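You operate a simulated robot arm through the tools that you are given. There is no shell and no other tool. Be economical: measure what you need, move in short steps, check, and stop when the job is done.

The job below is to be done with a simulated robot arm. You get a single attempt, and the scene is never put back.

JOB
Put things in order on the far end of the right table. At the end: the red sealer tin is on the blue square template; the beige pale peg from the far end of the right table stands where the brown dowel carton stood; the silver bolt stands where the beige pale peg stood; the brown dowel carton is on the red test tray (marked "BAD"); whatever was shut is shut again. Leave all else as you found it, and nothing knocked over.

It is judged by the outcome, as a careful person would: the job done as asked, and still so three seconds after it is handed in. It fails if anything else is knocked over, pushed out of place, dropped, spilled or broken.

ROBOT AND FRAMES
A 6-joint arm with a two-finger parallel gripper, fixed in place. Base frame: the origin is at the foot of the arm, x ahead of it, y to its left, z up; the work surface is at about z = 0. Lengths are in m, angles in degrees, forces in N, time in s.
With the tool pointing down near the work surface it reaches from about 0.18 to 0.46 m from the base axis. Its first joint turns from -70.0 to 70.0 degrees. Payload 1.9 kg.
The tool frame sits at the grasp point between the pads (the TCP): z along the fingers, y along the line on which they close. The tips reach 0.023 m beyond it. Largest opening 0.094 m; finger width 0.038, thickness 0.01; the body of the gripper, 0.054 by 0.096 m, starts 0.039 m behind the TCP.
Orientation is that of the tool frame in the base frame, as a unit quaternion [x, y, z, w]. With the fingers straight down and closing along the base's y, the tool's x points along the base's -x, its y along +y and its z along -z.

CONTROLS
- The arm moves only by the tool servo_tool. Its argument "steps" is a list of rows, each an object of numbers (a shift or turn left out is 0, a gripper value left out holds the last): "x", "y", "z": the shift along the tool's x, y, z in m; "wx", "wy", "wz": the turn, a rotation vector about the tool's x, y, z in degrees; "claw": the opening, from 0 (shut) to 1 (fully open). In form: [{"x": .., "y": .., "z": .., "wx": .., "wy": .., "wz": .., "claw": ..}, ...]. A call has 1 to 20 rows; each row is the pose to reach, as a shift and turn from the pose commanded when the call began, along the tool's axes at that moment. Rows are played at 5 a second. More than 0.05 m and 8.6 degrees between two rows, or a gripper value outside its range, and nothing of the call is played. A pose out of reach is approached as far as the arm can. The call stops where the force on the tool passes 40 N (or 10 N more than at its start, if that is more) or the arm is blocked; 0.2 s more then pass. The fingers move at their own pace (about 0.108 m/s each) and stop on an object; they squeeze with about 25 N. The grip force told is the motor's: it shows also when the fingers shut on nothing. Time passes only in rows, and 0.2 s behind the last, so rows that repeat a pose let the fingers close. The reply holds the time, the measured pose of the TCP, the force on the tool along the base axes, the opening and the grip force, in the units named above and with some noise.
- Cameras (640 x 400 px; columns grow to the right, rows downward): "scene" is fixed at [0.0532, 0.3156, 0.4141]; the picture's right is [-0.77, -0.64, 0.00], its down [-0.41, 0.50, -0.76] and it looks along [0.48, -0.59, -0.65] (base axes); focal length 214 px, centre (320, 200). "wrist" rides on the gripper at [-0.039, 0, -0.044] in the tool frame; the picture's right is [0.00, -1.00, 0.00], its down [0.97, 0.00, -0.24] and it looks along [0.24, 0.00, 0.97] (tool axes); focal length 218 px, centre (320, 200).
- capture(camera): a new picture of that camera. The clock stands still meanwhile.
- point_at(camera, pixels): for up to 12 pixels [column, row] of the newest picture of that camera ("zoom" is the newest enlarged one), the place [x, y, z] in the base frame of the surface seen there, good to about 0.002 m. The clock stands still meanwhile.
- enlarge(camera, box): a new picture of the part [left, top, right, bottom] of that camera's present view, enlarged. The clock stands still meanwhile.
- job_done(): hands the job in; it is judged then, once.

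Keep the steps short. Do not move on a guess: measure, check each grasp and each placing, and mend mistakes. In all there are 80 turns and 34 pictures (those below and enlarged ones count). Leave the gripper open and the arm clear of the work at the hand-in unless told otherwise, and finish with a single line.

The tools are called after "Emit:" as name(argument=value, ...) on one line, values as JSON. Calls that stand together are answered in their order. servo_tool: Moves the arm, as the interface text tells. Its arguments: {"type":"object","properties":{"steps":{"type":"array","items":{"type":"object","properties":{"x":{"type":"number"},"y":{"type":"number"},"z":{"type":"number"},"wx":{"type":"number"},"wy":{"type":"number"},"wz":{"type":"number"},"claw":{"type":"number"}}}}},"required":["steps"]} The other tools are called the same way: capture (camera) takes a picture; point_at (camera, pixels) gives the place of the surface under pixels of a picture; enlarge (camera, box) takes an enlarged picture of a part of a camera's view; job_done () hands the job in.

At the start:

```text
clock: 0.0
tcp_pos: [0.2956, -0.0012, 0.2815]
orientation: [0.0, 1.0, 0.0, 0.0]
force: [0.2, -0.7, 0.6]
grip_width: 0.0937
grip_force: 0.1
```

scene: 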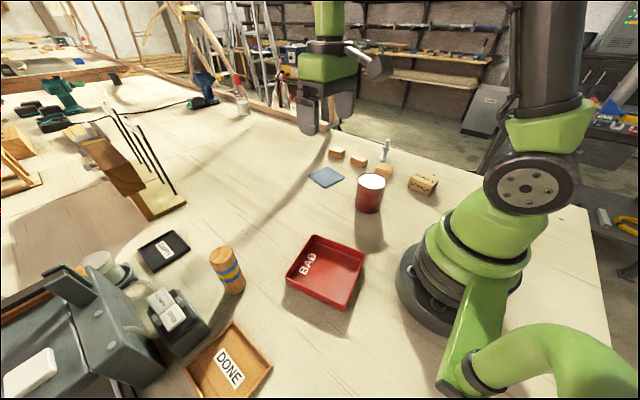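
wrist: 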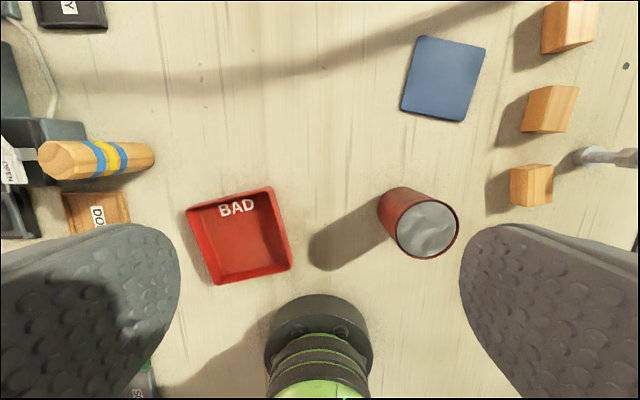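

I see the red tin at about (370,192), the blue template at (326,177), small wooden blocks, a bolt and a carton in the scene picture. I'll enlarge that part to tell them apart.

Emit:
enlarge(camera="scene", box=[290, 125, 450, 225])

Emit:
enlarge(camera="scene", box=[20, 210, 380, 400])

```text
4.00 times, centred on (370, 175) of scene
```

zoom: 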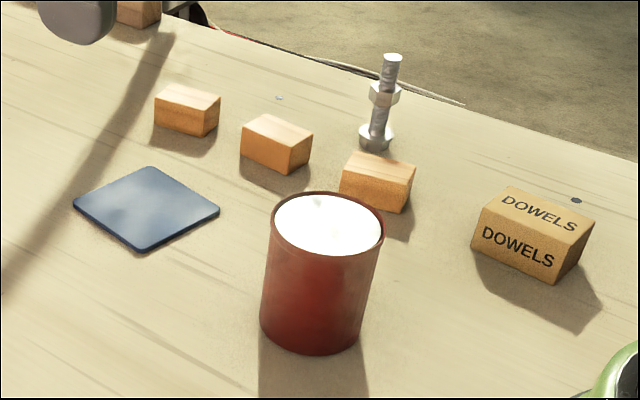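

```text
1.78 times, centred on (200, 305) of scene
```

zoom: 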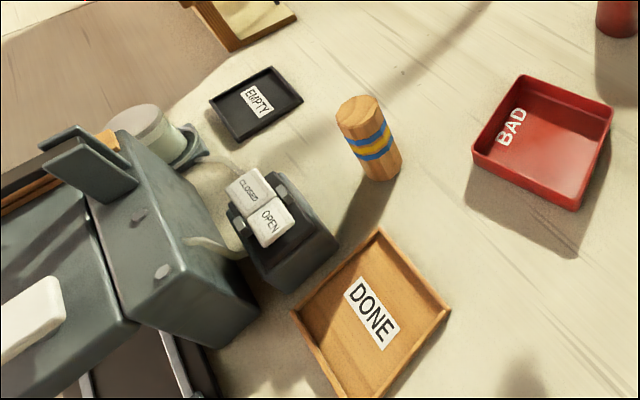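

Nothing here is clearly a "pale peg" yet. There is also a machine with OPEN/CLOSED buttons on the left. I'll enlarge the wrist view on the right and left sides.

Emit:
enlarge(camera="wrist", box=[400, 0, 640, 240])

Emit:
enlarge(camera="scene", box=[0, 60, 300, 250])

```text
1.67 times, centred on (520, 120) of wrist
```

zoom: 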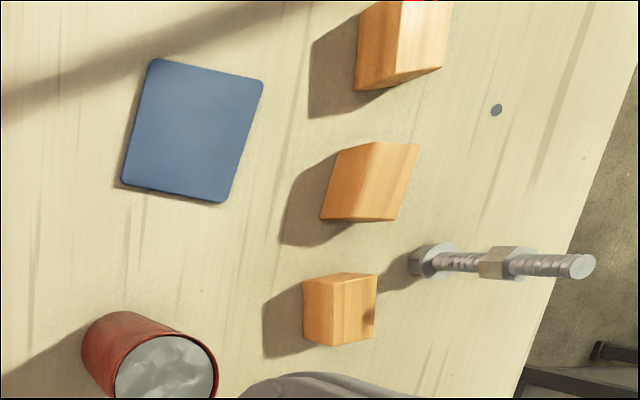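

```text
2.11 times, centred on (150, 155) of scene
```

zoom: 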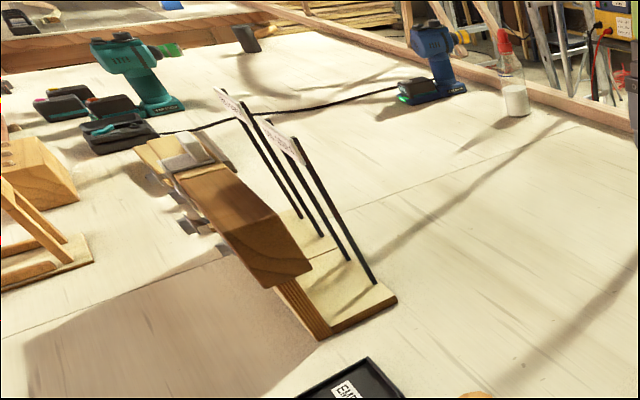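

A fourth block is half hidden behind the gripper at scene pixel (325,128). I'll move the arm high over the far right to see that area, staying at z 0.28.

Emit:
servo_tool(steps=[{"x": -0.02, "y": -0.04}, {"x": -0.04, "y": -0.08}, {"x": -0.05, "y": -0.12}, {"x": -0.05, "y": -0.15}, {"x": -0.05, "y": -0.15}])

Emit:
capture(camera="wrist")

Emit:
capture(camera="scene")

```text
clock: 1.2
tcp_pos: [0.3439, -0.1515, 0.2834]
orientation: [0.0, 1.0, -0.001, 0.0]
force: [0.3, -0.1, 0.0]
grip_width: 0.0943
grip_force: 0.0
```

```text
27 pictures are left
```

wrist: 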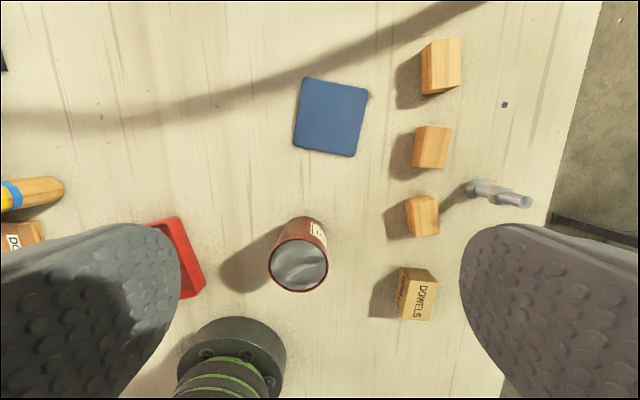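

```text
26 pictures are left
```

scene: 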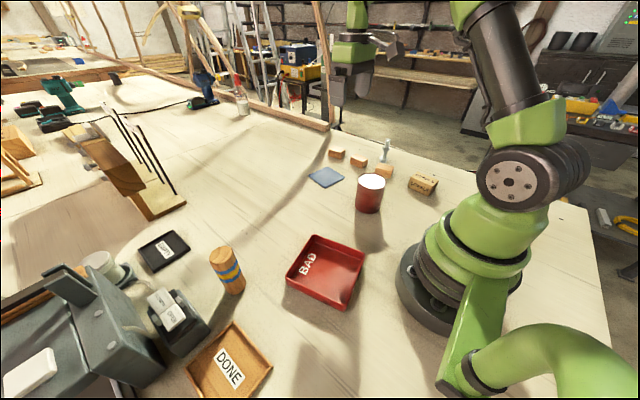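

Only three blocks, a bolt and the carton are in this area. I'll enlarge the blocks and measure their tops and bases.

Emit:
enlarge(camera="wrist", box=[360, 20, 560, 145])

Emit:
enlarge(camera="wrist", box=[360, 170, 560, 335])

Emit:
point_at(camera="wrist", pixels=[[448, 66], [438, 148], [426, 214], [417, 292], [525, 202], [474, 188], [330, 118], [300, 268], [455, 66], [410, 220], [440, 292], [580, 60]])

```text
3.20 times, centred on (460, 82) of wrist
```

zoom: 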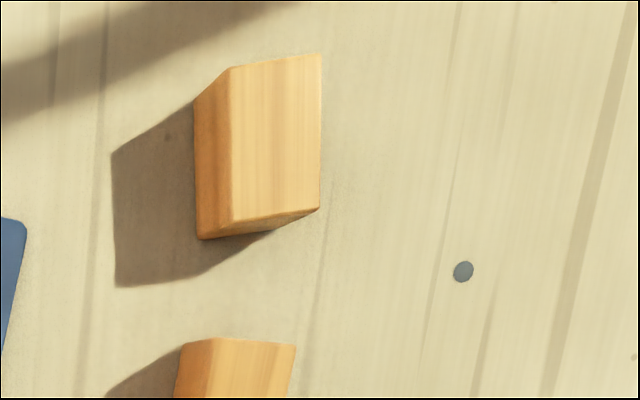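

```text
2.42 times, centred on (460, 252) of wrist
```

zoom: 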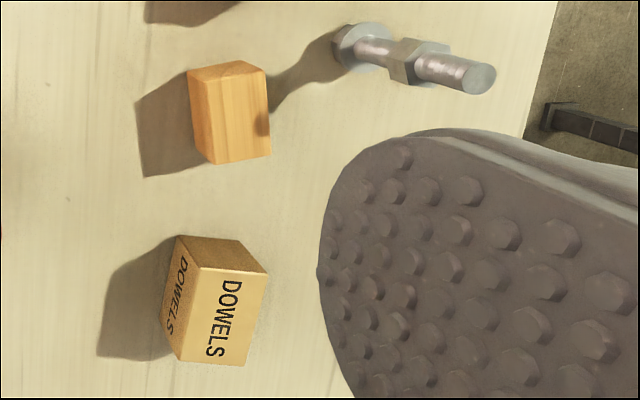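

```text
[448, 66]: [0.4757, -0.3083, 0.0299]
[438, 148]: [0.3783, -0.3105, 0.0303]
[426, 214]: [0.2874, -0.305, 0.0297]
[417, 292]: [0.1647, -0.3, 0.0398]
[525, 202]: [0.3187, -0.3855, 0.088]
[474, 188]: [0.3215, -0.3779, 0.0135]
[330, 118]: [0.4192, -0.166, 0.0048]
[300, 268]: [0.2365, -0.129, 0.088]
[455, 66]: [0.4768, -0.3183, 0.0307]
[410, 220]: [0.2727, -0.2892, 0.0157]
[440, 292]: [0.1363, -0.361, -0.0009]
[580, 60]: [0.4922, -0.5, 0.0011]
```

The three blocks are alike and none is clearly a peg. I'll look at the left side, where the striped cylinder and the OPEN/CLOSED machine stand, moving high at z≥0.28.

Emit:
servo_tool(steps=[{"x": 0.01, "y": 0.045}, {"x": 0.02, "y": 0.09}, {"x": 0.02, "y": 0.135}, {"x": 0.02, "y": 0.18}, {"x": 0.02, "y": 0.225}, {"x": 0.02, "y": 0.27}, {"x": 0.02, "y": 0.315}, {"x": 0.02, "y": 0.33}, {"x": 0.02, "y": 0.33}])

Emit:
capture(camera="wrist")

```text
clock: 3.2
tcp_pos: [0.3231, 0.1794, 0.2811]
orientation: [0.0, 1.0, 0.0, 0.0]
force: [-0.3, -0.4, 0.7]
grip_width: 0.0939
grip_force: 0.0
```

```text
23 pictures are left
```

wrist: 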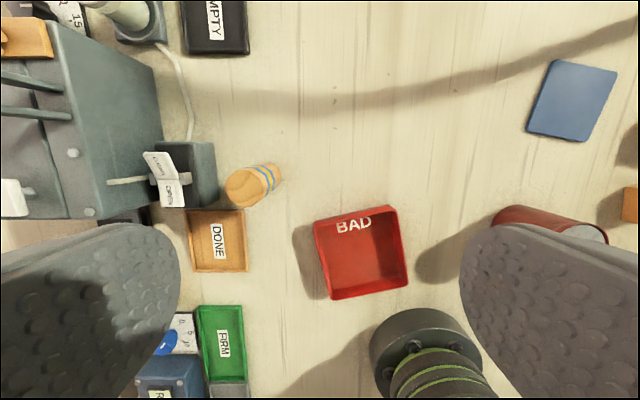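

There are more things to the left: a green "FIRM" tray, a blue box and the machine. I'll shift further left and up to see them.

Emit:
servo_tool(steps=[{"x": 0.03, "y": 0.035, "z": -0.01}, {"x": 0.07, "y": 0.06, "z": -0.03}, {"x": 0.11, "y": 0.09, "z": -0.05}, {"x": 0.14, "y": 0.12, "z": -0.06}, {"x": 0.14, "y": 0.12, "z": -0.06}])

Emit:
capture(camera="wrist")

```text
refused: row 2 steps farther than a row can; nothing moved
```

```text
22 pictures are left
```

wrist: 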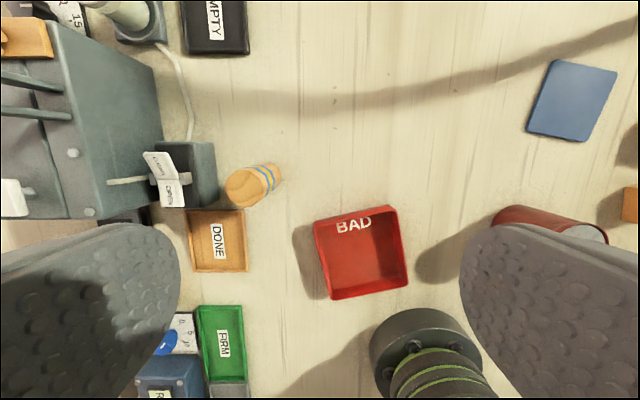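

The step was too long, so I'll repeat it with shorter ones. I won't take the picture in the same call this time.

Emit:
servo_tool(steps=[{"x": 0.025, "y": 0.025, "z": -0.01}, {"x": 0.05, "y": 0.05, "z": -0.02}, {"x": 0.075, "y": 0.075, "z": -0.03}, {"x": 0.1, "y": 0.1, "z": -0.04}, {"x": 0.12, "y": 0.12, "z": -0.05}, {"x": 0.12, "y": 0.12, "z": -0.05}])

```text
clock: 4.6
tcp_pos: [0.2059, 0.2984, 0.3294]
orientation: [0.0, 1.0, -0.001, 0.001]
force: [0.2, 0.0, 0.1]
grip_width: 0.0944
grip_force: 0.1
```

The arm is now over the left side at z 0.33. I'll take a wrist picture.

Emit:
capture(camera="wrist")

```text
21 pictures are left
```

wrist: 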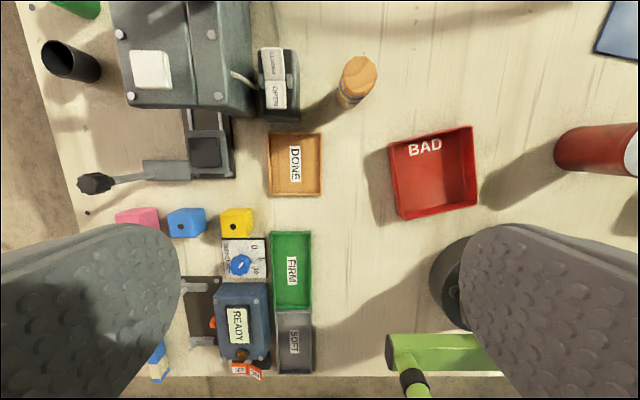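

A striped object also shows at (158,362), and there are coloured blocks and a dark cylinder. I'll enlarge the left part.

Emit:
enlarge(camera="wrist", box=[70, 190, 330, 400])

Emit:
enlarge(camera="wrist", box=[20, 0, 400, 210])

Emit:
point_at(camera="wrist", pixels=[[158, 362], [360, 70], [345, 95], [138, 217], [237, 222], [70, 62], [295, 165], [240, 325], [433, 180], [275, 60], [278, 95], [210, 150]])

```text
1.90 times, centred on (200, 295) of wrist
```

zoom: 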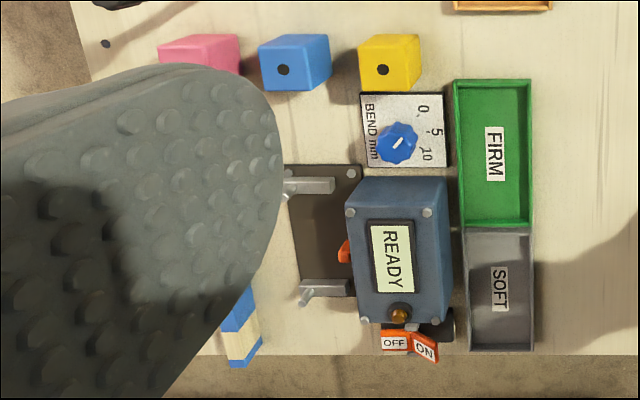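

```text
1.68 times, centred on (210, 105) of wrist
```

zoom: 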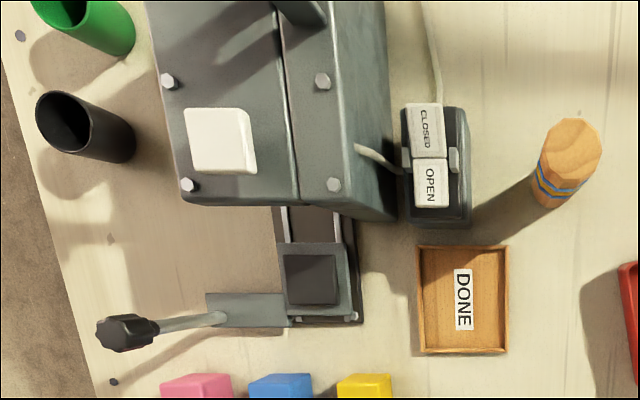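

```text
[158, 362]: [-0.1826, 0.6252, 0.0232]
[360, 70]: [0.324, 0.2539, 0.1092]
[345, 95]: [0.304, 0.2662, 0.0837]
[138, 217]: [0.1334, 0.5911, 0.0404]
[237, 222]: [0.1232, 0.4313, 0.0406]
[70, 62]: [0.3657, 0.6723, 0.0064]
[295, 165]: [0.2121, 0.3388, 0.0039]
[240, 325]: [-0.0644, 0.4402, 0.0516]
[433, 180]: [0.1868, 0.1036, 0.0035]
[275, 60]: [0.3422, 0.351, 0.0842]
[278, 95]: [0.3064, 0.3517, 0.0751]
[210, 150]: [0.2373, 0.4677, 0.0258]
```

I still haven't found a plain pale peg. Next I'll look at the far left, behind the machine, moving at height.

Emit:
servo_tool(steps=[{"x": -0.04, "y": 0.0}, {"x": -0.08, "y": 0.0}, {"x": -0.12, "y": 0.0}, {"x": -0.14, "y": 0.0}, {"x": -0.14, "y": 0.0}])

Emit:
capture(camera="wrist")

```text
clock: 5.8
tcp_pos: [0.3096, 0.277, 0.3141]
orientation: [0.0, 1.0, 0.001, 0.001]
force: [0.1, -0.6, -0.6]
grip_width: 0.0938
grip_force: 0.2
out of reach, approached as far as the arm can: row 2, 3, 4, 5
```

```text
18 pictures are left
```

wrist: 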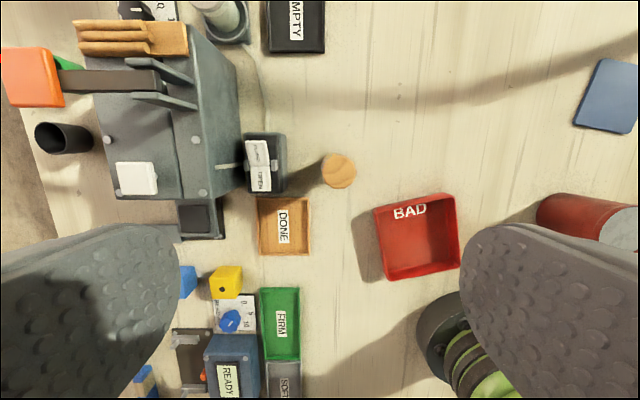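

The striped wooden cylinder, seen end-on at (338,171), is the only peg-like object standing within reach. The only other banded object, at (-0.18, 0.63), is far out of reach. I'll measure the peg, the tray rim and the tray floor in this picture.

Emit:
point_at(camera="wrist", pixels=[[338, 171], [324, 171], [353, 171], [338, 157], [338, 184], [376, 210], [450, 196], [457, 263], [388, 278], [418, 245], [400, 230], [435, 220]])

Emit:
enlarge(camera="scene", box=[140, 220, 380, 370])

```text
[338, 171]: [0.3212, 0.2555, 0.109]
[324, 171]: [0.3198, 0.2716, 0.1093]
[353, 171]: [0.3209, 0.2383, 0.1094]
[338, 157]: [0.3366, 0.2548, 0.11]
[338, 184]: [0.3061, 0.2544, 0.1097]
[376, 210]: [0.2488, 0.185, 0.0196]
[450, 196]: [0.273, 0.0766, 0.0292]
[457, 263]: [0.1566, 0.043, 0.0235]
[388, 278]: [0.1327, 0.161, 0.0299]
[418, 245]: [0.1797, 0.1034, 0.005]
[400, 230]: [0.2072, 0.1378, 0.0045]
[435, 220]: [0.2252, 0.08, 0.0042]
```

```text
2.67 times, centred on (260, 295) of scene
```

zoom: 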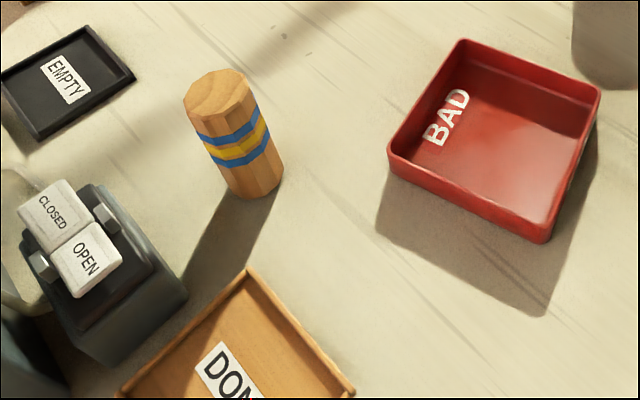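

The peg centre is (0.320, 0.255), its diameter about 0.036 and its top z 0.109. The tray centre is about (0.20, 0.115) with its rim at 0.03. Now I go back to the right side for the tin and carton.

Emit:
servo_tool(steps=[{"y": -0.045}, {"y": -0.09}, {"y": -0.135}, {"y": -0.18}, {"y": -0.225}, {"y": -0.27}, {"y": -0.315}, {"y": -0.36, "x": 0.01}, {"y": -0.4, "x": 0.03}, {"y": -0.42, "x": 0.05}, {"y": -0.42, "x": 0.05}])

```text
clock: 8.2
tcp_pos: [0.2601, -0.1439, 0.3129]
orientation: [-0.001, 1.0, 0.0, 0.001]
force: [0.4, -0.1, 0.5]
grip_width: 0.0939
grip_force: 0.2
```

The arm is at (0.260, -0.144, 0.313). I'll take a wrist picture to measure the tin, the template and the carton.

Emit:
capture(camera="wrist")

```text
16 pictures are left
```

wrist: 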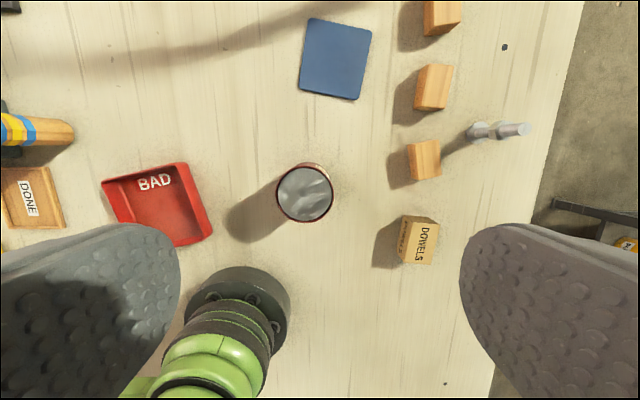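

I can see the tin top at (305,194), the template at (335,58), the carton top at (420,243) and the bolt at (497,130). I'll measure their edges.

Emit:
point_at(camera="wrist", pixels=[[305, 194], [280, 194], [331, 194], [305, 169], [305, 219], [310, 19], [371, 31], [358, 99], [300, 89], [335, 58]])

Emit:
enlarge(camera="wrist", box=[380, 100, 540, 280])

```text
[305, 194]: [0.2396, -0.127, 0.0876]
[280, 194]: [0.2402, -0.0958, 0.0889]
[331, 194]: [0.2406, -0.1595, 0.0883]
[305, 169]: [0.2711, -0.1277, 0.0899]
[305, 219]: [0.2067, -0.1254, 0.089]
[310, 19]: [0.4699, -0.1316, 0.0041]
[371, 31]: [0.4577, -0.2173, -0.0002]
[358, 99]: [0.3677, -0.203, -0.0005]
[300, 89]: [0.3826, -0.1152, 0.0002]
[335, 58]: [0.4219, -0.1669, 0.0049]
```

```text
2.22 times, centred on (460, 190) of wrist
```

zoom: 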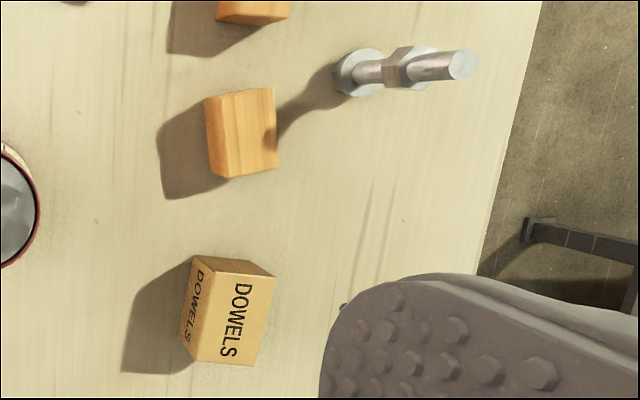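

The tin is centred at (0.2395, -0.1275), with diameter 0.066 and top z 0.089. The template is centred at (0.420, -0.167). Now I'll measure the carton corners and the bolt in the zoom picture.

Emit:
point_at(camera="zoom", pixels=[[213, 276], [271, 278], [251, 362], [198, 358], [235, 318], [190, 300], [186, 335], [462, 65], [400, 68], [365, 73], [345, 75], [352, 92]])

```text
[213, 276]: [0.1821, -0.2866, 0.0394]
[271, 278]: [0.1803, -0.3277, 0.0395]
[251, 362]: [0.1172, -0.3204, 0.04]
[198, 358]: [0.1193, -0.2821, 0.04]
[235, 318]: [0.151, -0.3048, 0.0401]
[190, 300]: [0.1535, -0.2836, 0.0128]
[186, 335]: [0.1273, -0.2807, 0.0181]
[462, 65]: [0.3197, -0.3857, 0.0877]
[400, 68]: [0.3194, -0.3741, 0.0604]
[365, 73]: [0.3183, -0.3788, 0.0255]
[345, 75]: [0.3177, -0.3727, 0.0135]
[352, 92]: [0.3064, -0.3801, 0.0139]
```

The carton is centred at (0.150, -0.304), about 0.066 by 0.042, with its long side roughly along x. The bolt axis is at about (0.319, -0.384). The tin goes first, so I'll line up over it and come down to z≈0.13.

Emit:
servo_tool(steps=[{"x": 0.0206, "y": 0.0164, "z": 0.03, "claw": 1}, {"x": 0.0206, "y": 0.0164, "z": 0.07}, {"x": 0.0206, "y": 0.0164, "z": 0.11}, {"x": 0.0206, "y": 0.0164, "z": 0.15}, {"x": 0.0206, "y": 0.0164, "z": 0.18}, {"x": 0.0206, "y": 0.0164, "z": 0.18}])

```text
clock: 9.6
tcp_pos: [0.2394, -0.1281, 0.135]
orientation: [-0.001, 1.0, -0.001, 0.0]
force: [0.1, -1.1, -0.6]
grip_width: 0.0941
grip_force: 0.0
```

The gripper is aligned over the tin to within 1 mm. I'll go down to z 0.06 and close.

Emit:
servo_tool(steps=[{"z": 0.03}, {"z": 0.055}, {"z": 0.075}, {"z": 0.075}, {"z": 0.075, "claw": 0}, {"z": 0.075, "claw": 0}, {"z": 0.075, "claw": 0}, {"z": 0.075, "claw": 0}])

```text
clock: 11.4
tcp_pos: [0.2408, -0.1261, 0.0588]
orientation: [0.0, 1.0, 0.0, 0.0]
force: [-0.4, -0.6, -0.4]
grip_width: 0.0731
grip_force: 25.2
```

The grip holds at width 0.073. I'll lift by 0.06 m and carry the tin slowly towards the template.

Emit:
servo_tool(steps=[{"z": -0.02}, {"z": -0.04}, {"z": -0.06}, {"x": -0.03, "y": -0.008, "z": -0.06}, {"x": -0.06, "y": -0.016, "z": -0.06}, {"x": -0.09, "y": -0.024, "z": -0.06}, {"x": -0.12, "y": -0.032, "z": -0.06}, {"x": -0.15, "y": -0.038, "z": -0.06}, {"x": -0.17, "y": -0.04, "z": -0.06}, {"x": -0.1805, "y": -0.04, "z": -0.06}, {"x": -0.1805, "y": -0.04, "z": -0.06}])

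```text
clock: 13.8
tcp_pos: [0.422, -0.1677, 0.12]
orientation: [-0.001, 1.0, 0.0, 0.0]
force: [0.5, 0.0, -3.0]
grip_width: 0.0732
grip_force: 24.5
```

The tin is over the template at (0.421, -0.167). I'll lower it by 0.054 so that its base just meets the template.

Emit:
servo_tool(steps=[{"z": 0.02}, {"z": 0.035}, {"z": 0.045}, {"z": 0.05}, {"z": 0.053}, {"z": 0.055}, {"z": 0.055}])

```text
clock: 15.4
tcp_pos: [0.4219, -0.1673, 0.0643]
orientation: [0.0, 1.0, 0.0, 0.0]
force: [0.2, -0.1, -1.9]
grip_width: 0.073
grip_force: 25.1
```

The load has dropped from 3.0 to 1.9 N, so the tin is touching. I'll go 1 mm lower, open, and rise straight up.

Emit:
servo_tool(steps=[{"z": 0.0012}, {"z": 0.0012, "claw": 0.85}, {"z": 0.0012, "claw": 1}, {"z": 0.0012, "claw": 1}, {"z": -0.03}, {"z": -0.06}, {"z": -0.1}, {"z": -0.14}, {"z": -0.18}, {"z": -0.2}])

```text
clock: 17.6
tcp_pos: [0.4036, -0.1568, 0.2562]
orientation: [-0.001, 1.0, 0.0, 0.0]
force: [0.7, 0.1, 0.3]
grip_width: 0.0939
grip_force: 0.1
out of reach, approached as far as the arm can: row 9, 10
```

Released. I'll check where the tin stands.

Emit:
capture(camera="wrist")

```text
14 pictures are left
```

wrist: 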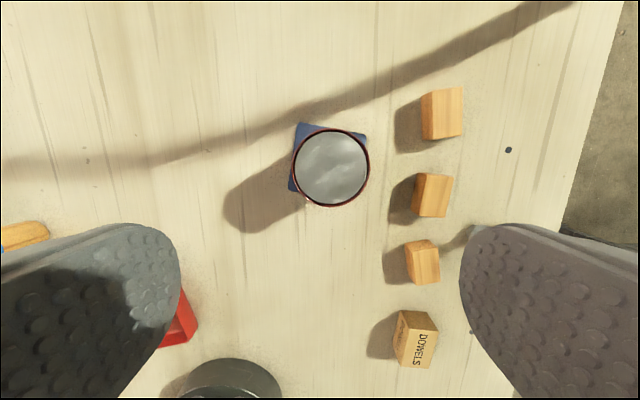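

The tin stands on the template, at (330,168). Next is the carton: I move to above (0.150, -0.304) and turn about 5° to match it.

Emit:
servo_tool(steps=[{"x": 0.035, "y": -0.02}, {"x": 0.07, "y": -0.04}, {"x": 0.105, "y": -0.06}, {"x": 0.14, "y": -0.08}, {"x": 0.175, "y": -0.1}, {"x": 0.21, "y": -0.122}, {"x": 0.24, "y": -0.14, "z": 0.02}, {"x": 0.2536, "y": -0.1472, "z": 0.06, "wz": 2.5}, {"x": 0.2536, "y": -0.1472, "z": 0.1, "wz": 5.2}, {"x": 0.2536, "y": -0.1472, "z": 0.12, "wz": 5.2}, {"x": 0.2536, "y": -0.1472, "z": 0.12, "wz": 5.2}])

Emit:
capture(camera="wrist")

```text
clock: 20.0
tcp_pos: [0.1523, -0.3047, 0.1326]
orientation: [0.046, 0.999, 0.001, 0.0]
force: [-0.7, -0.1, 0.1]
grip_width: 0.0942
grip_force: 0.0
```

```text
13 pictures are left
```

wrist: 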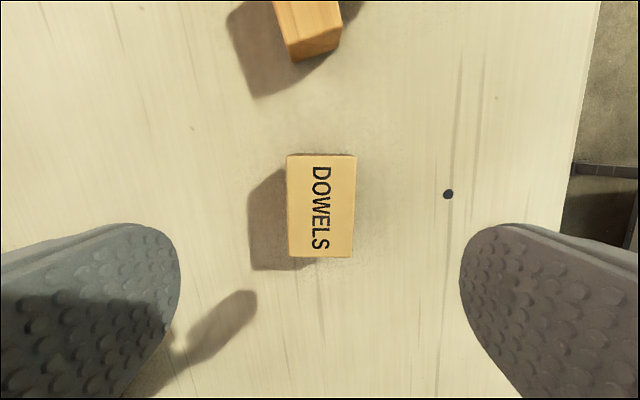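

The carton shows square at (322,206). I'll measure its top corners precisely.

Emit:
point_at(camera="wrist", pixels=[[290, 158], [353, 158], [350, 253], [291, 253], [321, 206]])

```text
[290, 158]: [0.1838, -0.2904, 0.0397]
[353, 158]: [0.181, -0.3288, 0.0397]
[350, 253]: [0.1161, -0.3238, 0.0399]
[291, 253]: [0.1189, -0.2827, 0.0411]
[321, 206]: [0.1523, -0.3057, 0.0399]
```

The carton centre is (0.150, -0.306), which will be the peg's target. I'll go down to TCP z 0.030 and close.

Emit:
servo_tool(steps=[{"x": 0.002, "y": -0.0015, "z": 0.04}, {"x": 0.002, "y": -0.0015, "z": 0.08}, {"x": 0.002, "y": -0.0015, "z": 0.1025}, {"x": 0.002, "y": -0.0015, "z": 0.1025}, {"x": 0.002, "y": -0.0015, "z": 0.1025, "claw": 0}, {"x": 0.002, "y": -0.0015, "z": 0.1025, "claw": 0}, {"x": 0.002, "y": -0.0015, "z": 0.1025, "claw": 0}, {"x": 0.002, "y": -0.0015, "z": 0.1025, "claw": 0}, {"x": 0.002, "y": -0.0015, "z": 0.08, "claw": 0}, {"x": 0.002, "y": -0.0015, "z": 0.05, "claw": 0}, {"x": 0.002, "y": -0.0015, "z": 0.01, "claw": 0}, {"x": 0.002, "y": -0.0015, "z": -0.03, "claw": 0}])

```text
clock: 22.6
tcp_pos: [0.149, -0.3076, 0.1659]
orientation: [0.045, 0.999, 0.0, 0.0]
force: [0.2, 0.7, -1.4]
grip_width: 0.0444
grip_force: 25.3
```

The carton is held at width 0.044. I'll carry it at z 0.166 in an arc around the arm's foot to over the tray centre (0.203, 0.116), turning 18° to match the tray.

Emit:
servo_tool(steps=[{"x": -0.0184, "y": 0.0434}, {"x": -0.0367, "y": 0.0867}, {"x": -0.0551, "y": 0.1301}, {"x": -0.0734, "y": 0.1734}, {"x": -0.0918, "y": 0.2168}, {"x": -0.0884, "y": 0.2542, "wz": -3}, {"x": -0.085, "y": 0.2916, "wz": -6}, {"x": -0.0816, "y": 0.329, "wz": -9}, {"x": -0.0782, "y": 0.3663, "wz": -12}, {"x": -0.0573, "y": 0.3866, "wz": -15}, {"x": -0.0363, "y": 0.407, "wz": -18}, {"x": -0.0154, "y": 0.4272, "wz": -18}, {"x": -0.0154, "y": 0.4272, "wz": -18}])

Emit:
capture(camera="wrist")

```text
clock: 25.4
tcp_pos: [0.2026, 0.1181, 0.1636]
orientation: [-0.112, 0.994, 0.0, 0.0]
force: [0.7, -0.9, -1.3]
grip_width: 0.0447
grip_force: 25.3
```

```text
12 pictures are left
```

wrist: 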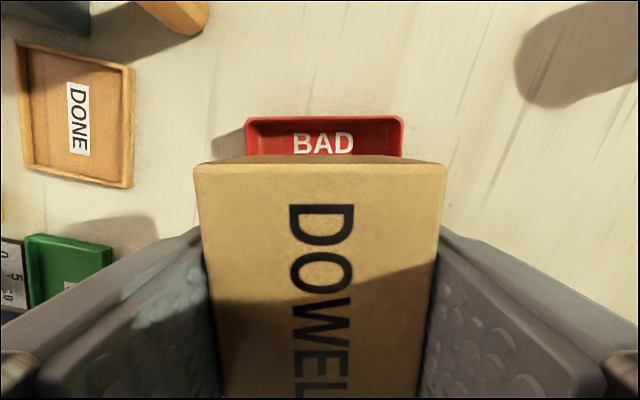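

The carton is aligned with the tray. I'll lower it 0.120 first, then finish gently.

Emit:
servo_tool(steps=[{"z": 0.04}, {"z": 0.08}, {"z": 0.105}, {"z": 0.118}, {"z": 0.123}, {"z": 0.126}, {"z": 0.128}, {"z": 0.128}])

```text
clock: 27.2
tcp_pos: [0.203, 0.1176, 0.0384]
orientation: [-0.111, 0.994, 0.0, 0.0]
force: [0.0, 0.0, -1.8]
grip_width: 0.0447
grip_force: 25.0
```

The force still shows the carton's weight. I'll lower it a little more.

Emit:
servo_tool(steps=[{"z": 0.001}, {"z": 0.002}, {"z": 0.002}])

```text
clock: 28.0
tcp_pos: [0.2023, 0.1183, 0.0361]
orientation: [-0.111, 0.994, 0.0, 0.001]
force: [-4.8, 2.2, 25.1]
grip_width: 0.0447
grip_force: 25.3
```

The carton has contact with the tray floor. I'll ease back 1 mm, open partly to about 0.066 m to stay inside the tray walls, and rise.

Emit:
servo_tool(steps=[{"z": 0.001}, {"z": 0.001, "claw": 0.7}, {"z": 0.001, "claw": 0.7}, {"z": 0.001, "claw": 0.7}, {"z": -0.03}, {"z": -0.07}, {"z": -0.11}, {"z": -0.15}, {"z": -0.18, "claw": 1}, {"z": -0.2, "claw": 1}])

Emit:
capture(camera="wrist")

```text
clock: 30.2
tcp_pos: [0.2019, 0.1169, 0.2366]
orientation: [-0.112, 0.994, 0.0, 0.0]
force: [-0.2, 0.0, -0.3]
grip_width: 0.094
grip_force: 0.1
```

```text
11 pictures are left
```

wrist: 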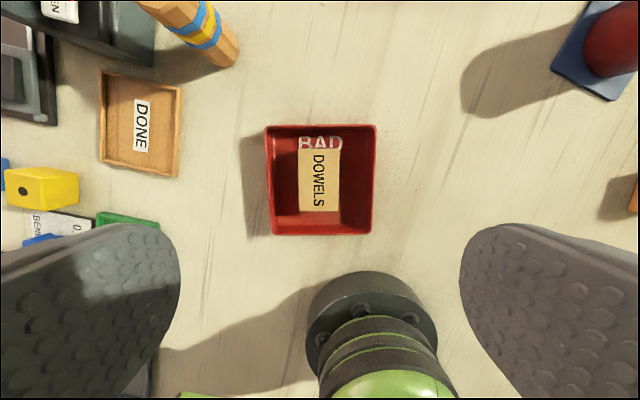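

The carton sits well inside the tray. Next is the peg: I move above (0.3205, 0.255), turn back to yaw 0, and narrow the opening to 0.07 to clear the OPEN/CLOSED box.

Emit:
servo_tool(steps=[{"x": -0.03, "y": 0.022, "wz": 3}, {"x": -0.06, "y": 0.044, "wz": 6}, {"x": -0.09, "y": 0.066, "wz": 9}, {"x": -0.12, "y": 0.088, "wz": 12.8}, {"x": -0.1462, "y": 0.1083, "wz": 12.8, "claw": 0.75}, {"x": -0.1462, "y": 0.1083, "z": 0.03, "wz": 12.8}, {"x": -0.1462, "y": 0.1083, "z": 0.05, "wz": 12.8}, {"x": -0.1462, "y": 0.1083, "z": 0.05, "wz": 12.8}])

Emit:
capture(camera="wrist")

```text
clock: 32.0
tcp_pos: [0.3218, 0.2578, 0.1861]
orientation: [0.001, 1.0, 0.0, 0.001]
force: [0.6, 0.3, -0.4]
grip_width: 0.0703
grip_force: 0.1
```

```text
10 pictures are left
```

wrist: 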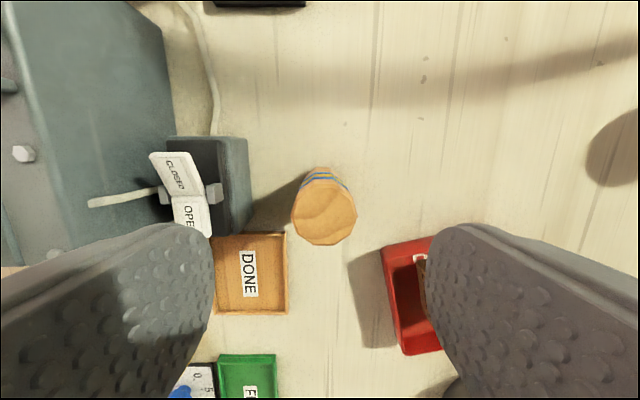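

The peg top is at (324,211) and the box edge is at about column 250. I'll measure both.

Emit:
point_at(camera="wrist", pixels=[[324, 211], [293, 208], [355, 208], [324, 182], [324, 242], [245, 150], [248, 200], [230, 215], [321, 172]])

```text
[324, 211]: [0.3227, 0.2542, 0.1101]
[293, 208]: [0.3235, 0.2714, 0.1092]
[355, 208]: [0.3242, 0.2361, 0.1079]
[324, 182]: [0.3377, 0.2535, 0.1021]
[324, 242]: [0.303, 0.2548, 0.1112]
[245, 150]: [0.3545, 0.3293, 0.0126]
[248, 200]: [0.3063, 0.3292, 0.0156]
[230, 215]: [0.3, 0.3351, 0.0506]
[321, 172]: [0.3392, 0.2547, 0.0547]
```

The peg centre is (0.3205, 0.254), which is the bolt's target. The box edge is at y 0.329, leaving enough room. I'll go down to TCP z 0.078 and close.

Emit:
servo_tool(steps=[{"x": 0.001, "y": -0.003}, {"x": 0.001, "y": -0.003, "z": 0.04}, {"x": 0.001, "y": -0.003, "z": 0.08}, {"x": 0.001, "y": -0.003, "z": 0.107}, {"x": 0.001, "y": -0.003, "z": 0.107}, {"x": 0.001, "y": -0.003, "z": 0.107, "claw": 0}, {"x": 0.001, "y": -0.003, "z": 0.107, "claw": 0}, {"x": 0.001, "y": -0.003, "z": 0.107, "claw": 0}, {"x": 0.001, "y": -0.003, "z": 0.107, "claw": 0}])

```text
clock: 34.0
tcp_pos: [0.3193, 0.2546, 0.0791]
orientation: [0.0, 1.0, 0.0, 0.0]
force: [0.5, -0.8, -0.6]
grip_width: 0.0393
grip_force: 24.7
```

The peg is gripped at 0.039. I'll lift it 0.09 m and carry it in an arc to above (0.150, -0.306).

Emit:
servo_tool(steps=[{"z": -0.03}, {"z": -0.06}, {"z": -0.09}, {"x": 0.0049, "y": -0.0386, "z": -0.09}, {"x": 0.0098, "y": -0.0773, "z": -0.09}, {"x": 0.0146, "y": -0.1159, "z": -0.09}, {"x": 0.0195, "y": -0.1545, "z": -0.09}, {"x": 0.0275, "y": -0.1945, "z": -0.09}, {"x": 0.0355, "y": -0.2345, "z": -0.09}, {"x": 0.0435, "y": -0.2745, "z": -0.09}, {"x": 0.0515, "y": -0.3145, "z": -0.09}, {"x": 0.0595, "y": -0.3545, "z": -0.09}, {"x": 0.0778, "y": -0.3888, "z": -0.09}, {"x": 0.0962, "y": -0.4232, "z": -0.09}, {"x": 0.1145, "y": -0.4575, "z": -0.09}, {"x": 0.1328, "y": -0.4918, "z": -0.09}, {"x": 0.1512, "y": -0.5262, "z": -0.09}, {"x": 0.1695, "y": -0.5605, "z": -0.09}, {"x": 0.1695, "y": -0.5605, "z": -0.09}])

```text
clock: 38.0
tcp_pos: [0.1492, -0.307, 0.1666]
orientation: [-0.001, 1.0, 0.0, 0.0]
force: [0.7, 0.1, -0.8]
grip_width: 0.0393
grip_force: 24.7
```

The peg is at (0.149, -0.307), over the target. I'll lower it gently by 0.088.

Emit:
servo_tool(steps=[{"z": 0.03}, {"z": 0.06}, {"z": 0.078}, {"z": 0.084}, {"z": 0.087}, {"z": 0.0885}, {"z": 0.0885}])

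```text
clock: 39.6
tcp_pos: [0.1519, -0.306, 0.079]
orientation: [0.0, 1.0, -0.001, 0.001]
force: [1.0, -1.1, -1.7]
grip_width: 0.0394
grip_force: 25.5
```

I'll lower another 1.5 mm to find contact.

Emit:
servo_tool(steps=[{"z": 0.001}, {"z": 0.0017}, {"z": 0.0017}])

```text
clock: 40.4
tcp_pos: [0.1506, -0.307, 0.0786]
orientation: [0.0, 1.0, 0.0, 0.001]
force: [0.4, 8.1, 24.6]
grip_width: 0.0394
grip_force: 24.9
```

The peg has contact. I'll ease back 1 mm, open, and rise.

Emit:
servo_tool(steps=[{"z": -0.001}, {"z": -0.001}, {"z": -0.001, "claw": 0.8}, {"z": -0.001, "claw": 0.8}, {"z": -0.001, "claw": 0.8}, {"z": -0.03}, {"z": -0.07}, {"z": -0.11}, {"z": -0.13}])

Emit:
capture(camera="wrist")

```text
clock: 42.4
tcp_pos: [0.1518, -0.3061, 0.2069]
orientation: [0.0, 1.0, 0.001, 0.0]
force: [-0.7, -0.5, -0.4]
grip_width: 0.0754
grip_force: 0.1
```

```text
9 pictures are left
```

wrist: 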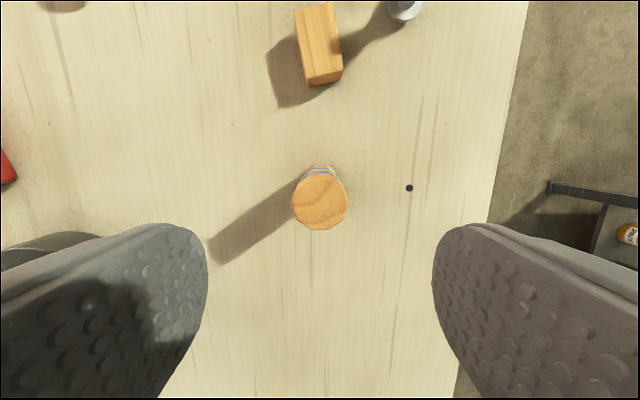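

The peg stands at the carton's old spot. The bolt, at about (0.319, -0.385), is 0.50 m out and beyond straight-down reach, so I'll approach it radially with an outward tilt. First I move to (0.255, -0.308, 0.207) and turn the gripper to yaw -50°.

Emit:
servo_tool(steps=[{"x": -0.015, "y": 0, "wz": 7.2}, {"x": -0.03, "y": 0, "wz": 14.4}, {"x": -0.045, "wz": 21.6}, {"x": -0.06, "wz": 28.8}, {"x": -0.075, "wz": 36}, {"x": -0.09, "wz": 43.2}, {"x": -0.103, "y": -0.002, "wz": 50.4, "claw": 0.8}, {"x": -0.103, "y": -0.002, "wz": 50.4}])

Emit:
capture(camera="wrist")

```text
clock: 44.2
tcp_pos: [0.2532, -0.3084, 0.2083]
orientation: [0.427, 0.904, 0.0, 0.0]
force: [0.5, 0.2, -0.2]
grip_width: 0.0752
grip_force: 0.1
```

```text
8 pictures are left
```

wrist: 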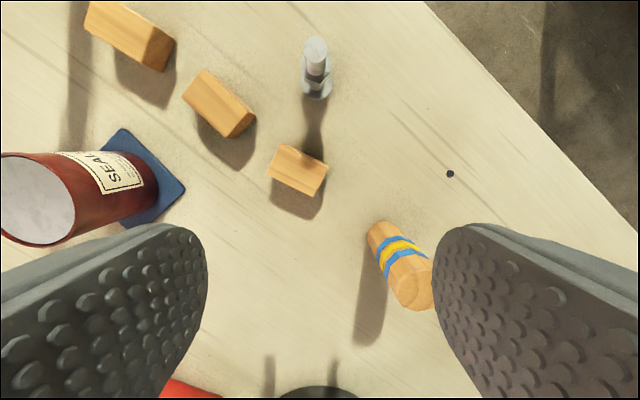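

The bolt is straight ahead at (316,65). I'll measure its top, nut and head, and the nearby block.

Emit:
point_at(camera="wrist", pixels=[[316, 43], [316, 56], [316, 72], [308, 65], [324, 65], [316, 88], [303, 90], [329, 90], [316, 97], [298, 165]])

Emit:
enlarge(camera="wrist", box=[276, 20, 356, 120])

```text
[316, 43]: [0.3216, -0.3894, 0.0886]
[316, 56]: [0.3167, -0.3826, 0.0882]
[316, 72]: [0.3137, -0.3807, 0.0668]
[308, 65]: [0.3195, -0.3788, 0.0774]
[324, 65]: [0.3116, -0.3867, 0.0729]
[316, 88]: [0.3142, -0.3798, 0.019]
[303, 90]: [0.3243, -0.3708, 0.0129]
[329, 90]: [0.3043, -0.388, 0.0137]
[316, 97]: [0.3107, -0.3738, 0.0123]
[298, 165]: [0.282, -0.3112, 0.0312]
```

```text
4.00 times, centred on (316, 70) of wrist
```

zoom: 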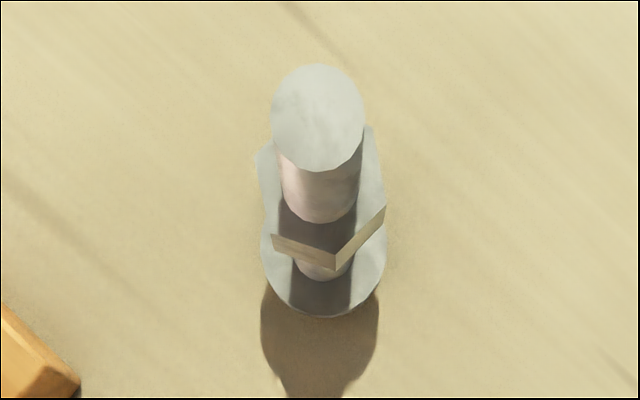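

The bolt axis is at (0.319, -0.386), about 0.10 m further out. I'll tilt 30° outward and move out at z≈0.135, with the tips above the bolt top.

Emit:
servo_tool(steps=[{"wy": -7.5, "z": 0.01}, {"wy": -15, "z": 0.02}, {"wy": -22.5, "z": 0.035}, {"wy": -30, "z": 0.05}, {"wy": -30, "z": 0.06, "x": -0.02}, {"wy": -30, "z": 0.065, "x": -0.045}, {"wy": -30, "z": 0.07, "x": -0.07}, {"wy": -30, "z": 0.07, "x": -0.07}])

Emit:
capture(camera="wrist")

Emit:
point_at(camera="zoom", pixels=[[318, 118], [300, 246], [335, 262], [360, 240], [335, 245]])

```text
clock: 46.0
tcp_pos: [0.2973, -0.3617, 0.1378]
orientation: [0.41, 0.874, -0.11, 0.235]
force: [-0.5, -0.9, 0.9]
grip_width: 0.0753
grip_force: 0.1
```

```text
6 pictures are left
```

wrist: 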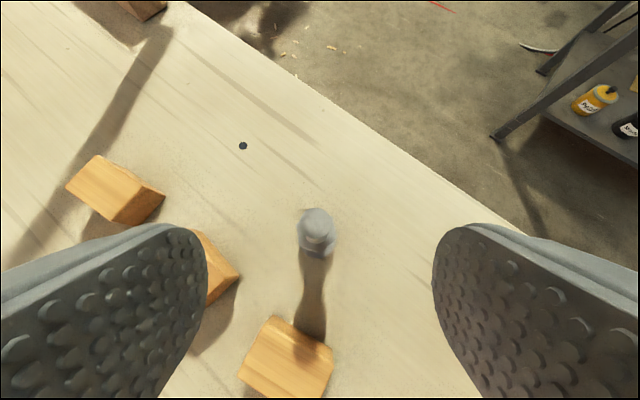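

```text
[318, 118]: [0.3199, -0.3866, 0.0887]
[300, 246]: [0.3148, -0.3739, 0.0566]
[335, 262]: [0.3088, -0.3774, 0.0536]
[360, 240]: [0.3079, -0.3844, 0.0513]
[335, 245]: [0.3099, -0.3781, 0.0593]
```

The nut spans z 0.050–0.062. I'll narrow the opening to 0.052 to stay clear of the blocks, then move out another 0.0325 m at the same height.

Emit:
servo_tool(steps=[{"x": -0.014, "y": 0.001, "z": 0.008, "claw": 0.55}, {"x": -0.0281, "y": 0.0012, "z": 0.0163, "claw": 0.55}, {"x": -0.0281, "y": 0.0012, "z": 0.0163, "claw": 0.55}])

```text
clock: 46.8
tcp_pos: [0.3185, -0.3857, 0.1382]
orientation: [0.411, 0.874, -0.109, 0.233]
force: [0.8, 0.9, 0.1]
grip_width: 0.0518
grip_force: 0.1
```

The TCP is exactly over the bolt at (0.3185, -0.3857). I'll go straight down 0.082 m to the nut and close.

Emit:
servo_tool(steps=[{"x": 0.01, "z": 0.0173}, {"x": 0.02, "z": 0.0346}, {"x": 0.03, "z": 0.052}, {"x": 0.041, "z": 0.071}, {"x": 0.041, "z": 0.071}, {"x": 0.041, "z": 0.071, "claw": 0}, {"x": 0.041, "z": 0.071, "claw": 0}, {"x": 0.041, "z": 0.071, "claw": 0}, {"x": 0.041, "z": 0.071, "claw": 0}])

```text
clock: 48.8
tcp_pos: [0.3189, -0.3898, 0.0562]
orientation: [0.411, 0.874, -0.111, 0.235]
force: [1.2, 0.4, -1.4]
grip_width: 0.0261
grip_force: 25.6
```

The nut is gripped at 0.026. I'll lift straight up by 0.07 m, then draw in 0.06 m.

Emit:
servo_tool(steps=[{"x": -0.01, "z": -0.0173}, {"x": -0.02, "z": -0.0346}, {"x": -0.03, "z": -0.052}, {"x": -0.035, "z": -0.0606}, {"x": -0.018, "z": -0.0706}, {"x": -0.0, "z": -0.081}, {"x": 0.017, "z": -0.0906}, {"x": 0.017, "z": -0.0906}])

Emit:
enlarge(camera="scene", box=[280, 70, 480, 220])

```text
clock: 50.6
tcp_pos: [0.2807, -0.34, 0.1263]
orientation: [0.411, 0.874, -0.11, 0.235]
force: [0.0, 0.4, -2.0]
grip_width: 0.0258
grip_force: 24.8
```

```text
2.67 times, centred on (380, 145) of scene
```

zoom: 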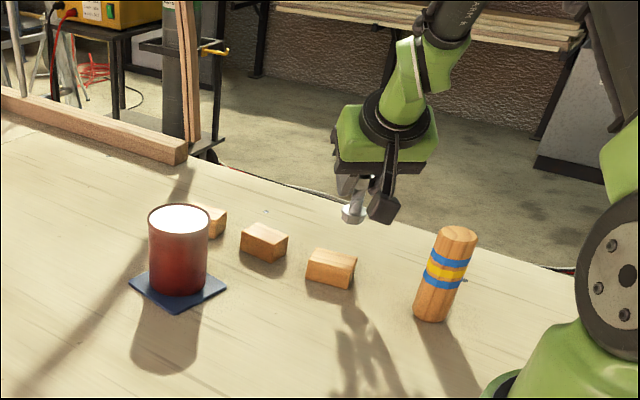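

The bolt is held in the scene picture at (355,205), and everything else still stands. I'll raise it to z≈0.20 and draw in to radius 0.36 before swinging over.

Emit:
servo_tool(steps=[{"x": 0.01, "z": -0.035}, {"x": 0.022, "z": -0.07}, {"x": 0.0331, "z": -0.1046}, {"x": 0.0331, "z": -0.1046}])

```text
clock: 51.6
tcp_pos: [0.2294, -0.2791, 0.2011]
orientation: [0.411, 0.874, -0.11, 0.234]
force: [-0.5, -0.6, -2.1]
grip_width: 0.0255
grip_force: 24.7
```

Radius is 0.361 and z is 0.201, which clears the tin. I'll swing 88.8° about the base axis, keeping the same tilt.

Emit:
servo_tool(steps=[{"x": 0.0026, "y": 0.0464, "z": -0.0015, "wx": -3.7, "wz": -6.41}, {"x": 0.0103, "y": 0.092, "z": -0.006, "wx": -7.4, "wz": -12.82}, {"x": 0.0231, "y": 0.136, "z": -0.0133, "wx": -11.1, "wz": -19.23}, {"x": 0.0407, "y": 0.1778, "z": -0.0235, "wx": -14.8, "wz": -25.63}, {"x": 0.0628, "y": 0.2167, "z": -0.0363, "wx": -18.5, "wz": -32.04}, {"x": 0.089, "y": 0.2519, "z": -0.0514, "wx": -22.2, "wz": -38.45}, {"x": 0.119, "y": 0.2829, "z": -0.0687, "wx": -25.9, "wz": -44.86}, {"x": 0.1521, "y": 0.3092, "z": -0.0878, "wx": -29.6, "wz": -51.27}, {"x": 0.1879, "y": 0.3304, "z": -0.1085, "wx": -33.3, "wz": -57.68}, {"x": 0.2258, "y": 0.3461, "z": -0.1304, "wx": -37, "wz": -64.08}, {"x": 0.2651, "y": 0.356, "z": -0.1531, "wx": -40.7, "wz": -70.49}, {"x": 0.3052, "y": 0.3599, "z": -0.1762, "wx": -44.4, "wz": -76.9}, {"x": 0.3052, "y": 0.3599, "z": -0.1762, "wx": -44.4, "wz": -76.9}])

```text
clock: 54.4
tcp_pos: [0.2834, 0.2242, 0.1998]
orientation: [-0.319, 0.912, 0.086, 0.244]
force: [0.2, 0.1, -2.3]
grip_width: 0.0258
grip_force: 24.9
```

The bolt is at the right bearing, 38.4°, with radius 0.361. I'll move out 0.048 m and then down 0.10 m, and look before touching.

Emit:
servo_tool(steps=[{"x": -0.021, "z": 0.012}, {"x": -0.0416, "z": 0.024}, {"x": -0.0246, "z": 0.0534}, {"x": -0.0076, "z": 0.083}, {"x": 0.0084, "z": 0.1106}, {"x": 0.0084, "z": 0.1106}])

Emit:
enlarge(camera="scene", box=[150, 180, 310, 320])

```text
clock: 55.8
tcp_pos: [0.3199, 0.2523, 0.1005]
orientation: [-0.318, 0.912, 0.085, 0.245]
force: [-0.8, -0.5, -2.1]
grip_width: 0.0257
grip_force: 24.6
```

```text
2.86 times, centred on (230, 250) of scene
```

zoom: 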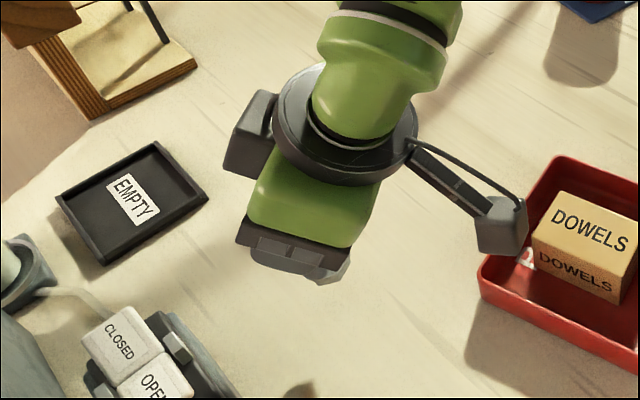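

The gripper hides the bolt, and a bracket block shows at zoom (500,225) near the tray. I'll measure that block's height and the visible bolt-head tip at (325,278).

Emit:
point_at(camera="zoom", pixels=[[500, 230], [500, 250], [325, 280], [335, 272], [322, 270], [250, 130], [290, 245]])

Emit:
capture(camera="wrist")

```text
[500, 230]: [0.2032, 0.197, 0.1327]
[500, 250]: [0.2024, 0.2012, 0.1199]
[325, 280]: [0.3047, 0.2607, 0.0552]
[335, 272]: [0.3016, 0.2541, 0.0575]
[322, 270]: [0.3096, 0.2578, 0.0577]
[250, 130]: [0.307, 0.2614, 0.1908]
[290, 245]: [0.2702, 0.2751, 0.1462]
```

```text
3 pictures are left
```

wrist: 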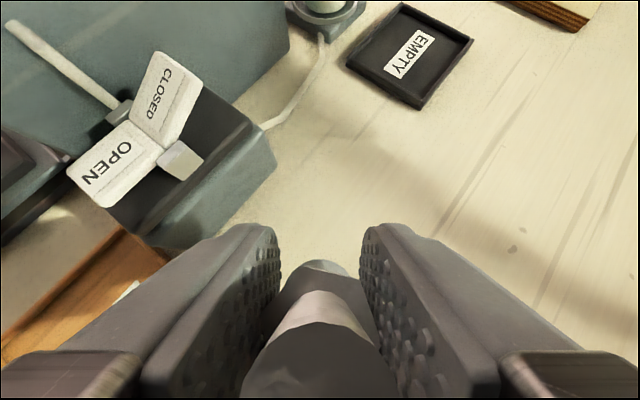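

The bracket bottom is at z≈0.12 and stays well above everything when lowered. I'll check the bolt's uprightness by measuring along it in the wrist picture.

Emit:
point_at(camera="wrist", pixels=[[320, 365], [320, 335], [320, 395], [320, 315], [320, 295], [322, 275], [328, 264], [300, 275]])

```text
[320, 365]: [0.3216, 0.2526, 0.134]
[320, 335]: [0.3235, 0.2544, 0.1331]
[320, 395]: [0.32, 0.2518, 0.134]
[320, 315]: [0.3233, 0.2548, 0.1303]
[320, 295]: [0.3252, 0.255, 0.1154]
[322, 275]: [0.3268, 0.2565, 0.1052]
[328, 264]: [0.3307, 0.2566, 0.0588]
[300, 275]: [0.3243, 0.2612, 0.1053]
```

The bolt is upright to within 1–2°. Its axis is at radius 0.405, against a target of 0.409, and its base is about 0.0455 above the table. I'll move 4 mm outward and 0.042 down.

Emit:
servo_tool(steps=[{"x": -0.0035, "z": 0.002}, {"x": 0.0065, "z": 0.0193}, {"x": 0.0135, "z": 0.0314}, {"x": 0.0165, "z": 0.0366}, {"x": 0.0175, "z": 0.0384}, {"x": 0.0175, "z": 0.0384}])

```text
clock: 57.2
tcp_pos: [0.3206, 0.2556, 0.058]
orientation: [-0.319, 0.912, 0.085, 0.245]
force: [0.0, -0.8, -2.1]
grip_width: 0.0255
grip_force: 24.6
```

The full weight is still carried. I'll lower in 1 mm steps until contact.

Emit:
servo_tool(steps=[{"x": 0.0005, "z": 0.0009}, {"x": 0.001, "z": 0.0017}, {"x": 0.001, "z": 0.0017}])

```text
clock: 58.0
tcp_pos: [0.3233, 0.2539, 0.0584]
orientation: [-0.317, 0.912, 0.085, 0.245]
force: [0.0, -0.2, -1.5]
grip_width: 0.0256
grip_force: 24.7
```

Emit:
servo_tool(steps=[{"x": 0.0004, "z": 0.0007}, {"x": 0.0008, "z": 0.0014}, {"x": 0.0008, "z": 0.0014}])

```text
clock: 58.8
tcp_pos: [0.3237, 0.2551, 0.0546]
orientation: [-0.318, 0.912, 0.086, 0.246]
force: [-2.6, -3.3, 15.5]
grip_width: 0.0255
grip_force: 25.0
```

The bolt's base has contact at 15 N. I'll ease back 0.5 mm, open to 0.052, and wait before withdrawing.

Emit:
servo_tool(steps=[{"x": -0.0003, "z": -0.0005}, {"x": -0.0003, "z": -0.0005}, {"x": -0.0003, "z": -0.0005, "claw": 0.55}, {"x": -0.0003, "z": -0.0005, "claw": 0.55}, {"x": -0.0003, "z": -0.0005, "claw": 0.55}])

```text
clock: 60.0
tcp_pos: [0.3237, 0.253, 0.0545]
orientation: [-0.318, 0.912, 0.085, 0.245]
force: [0.7, 0.5, 0.4]
grip_width: 0.0517
grip_force: 0.2
```

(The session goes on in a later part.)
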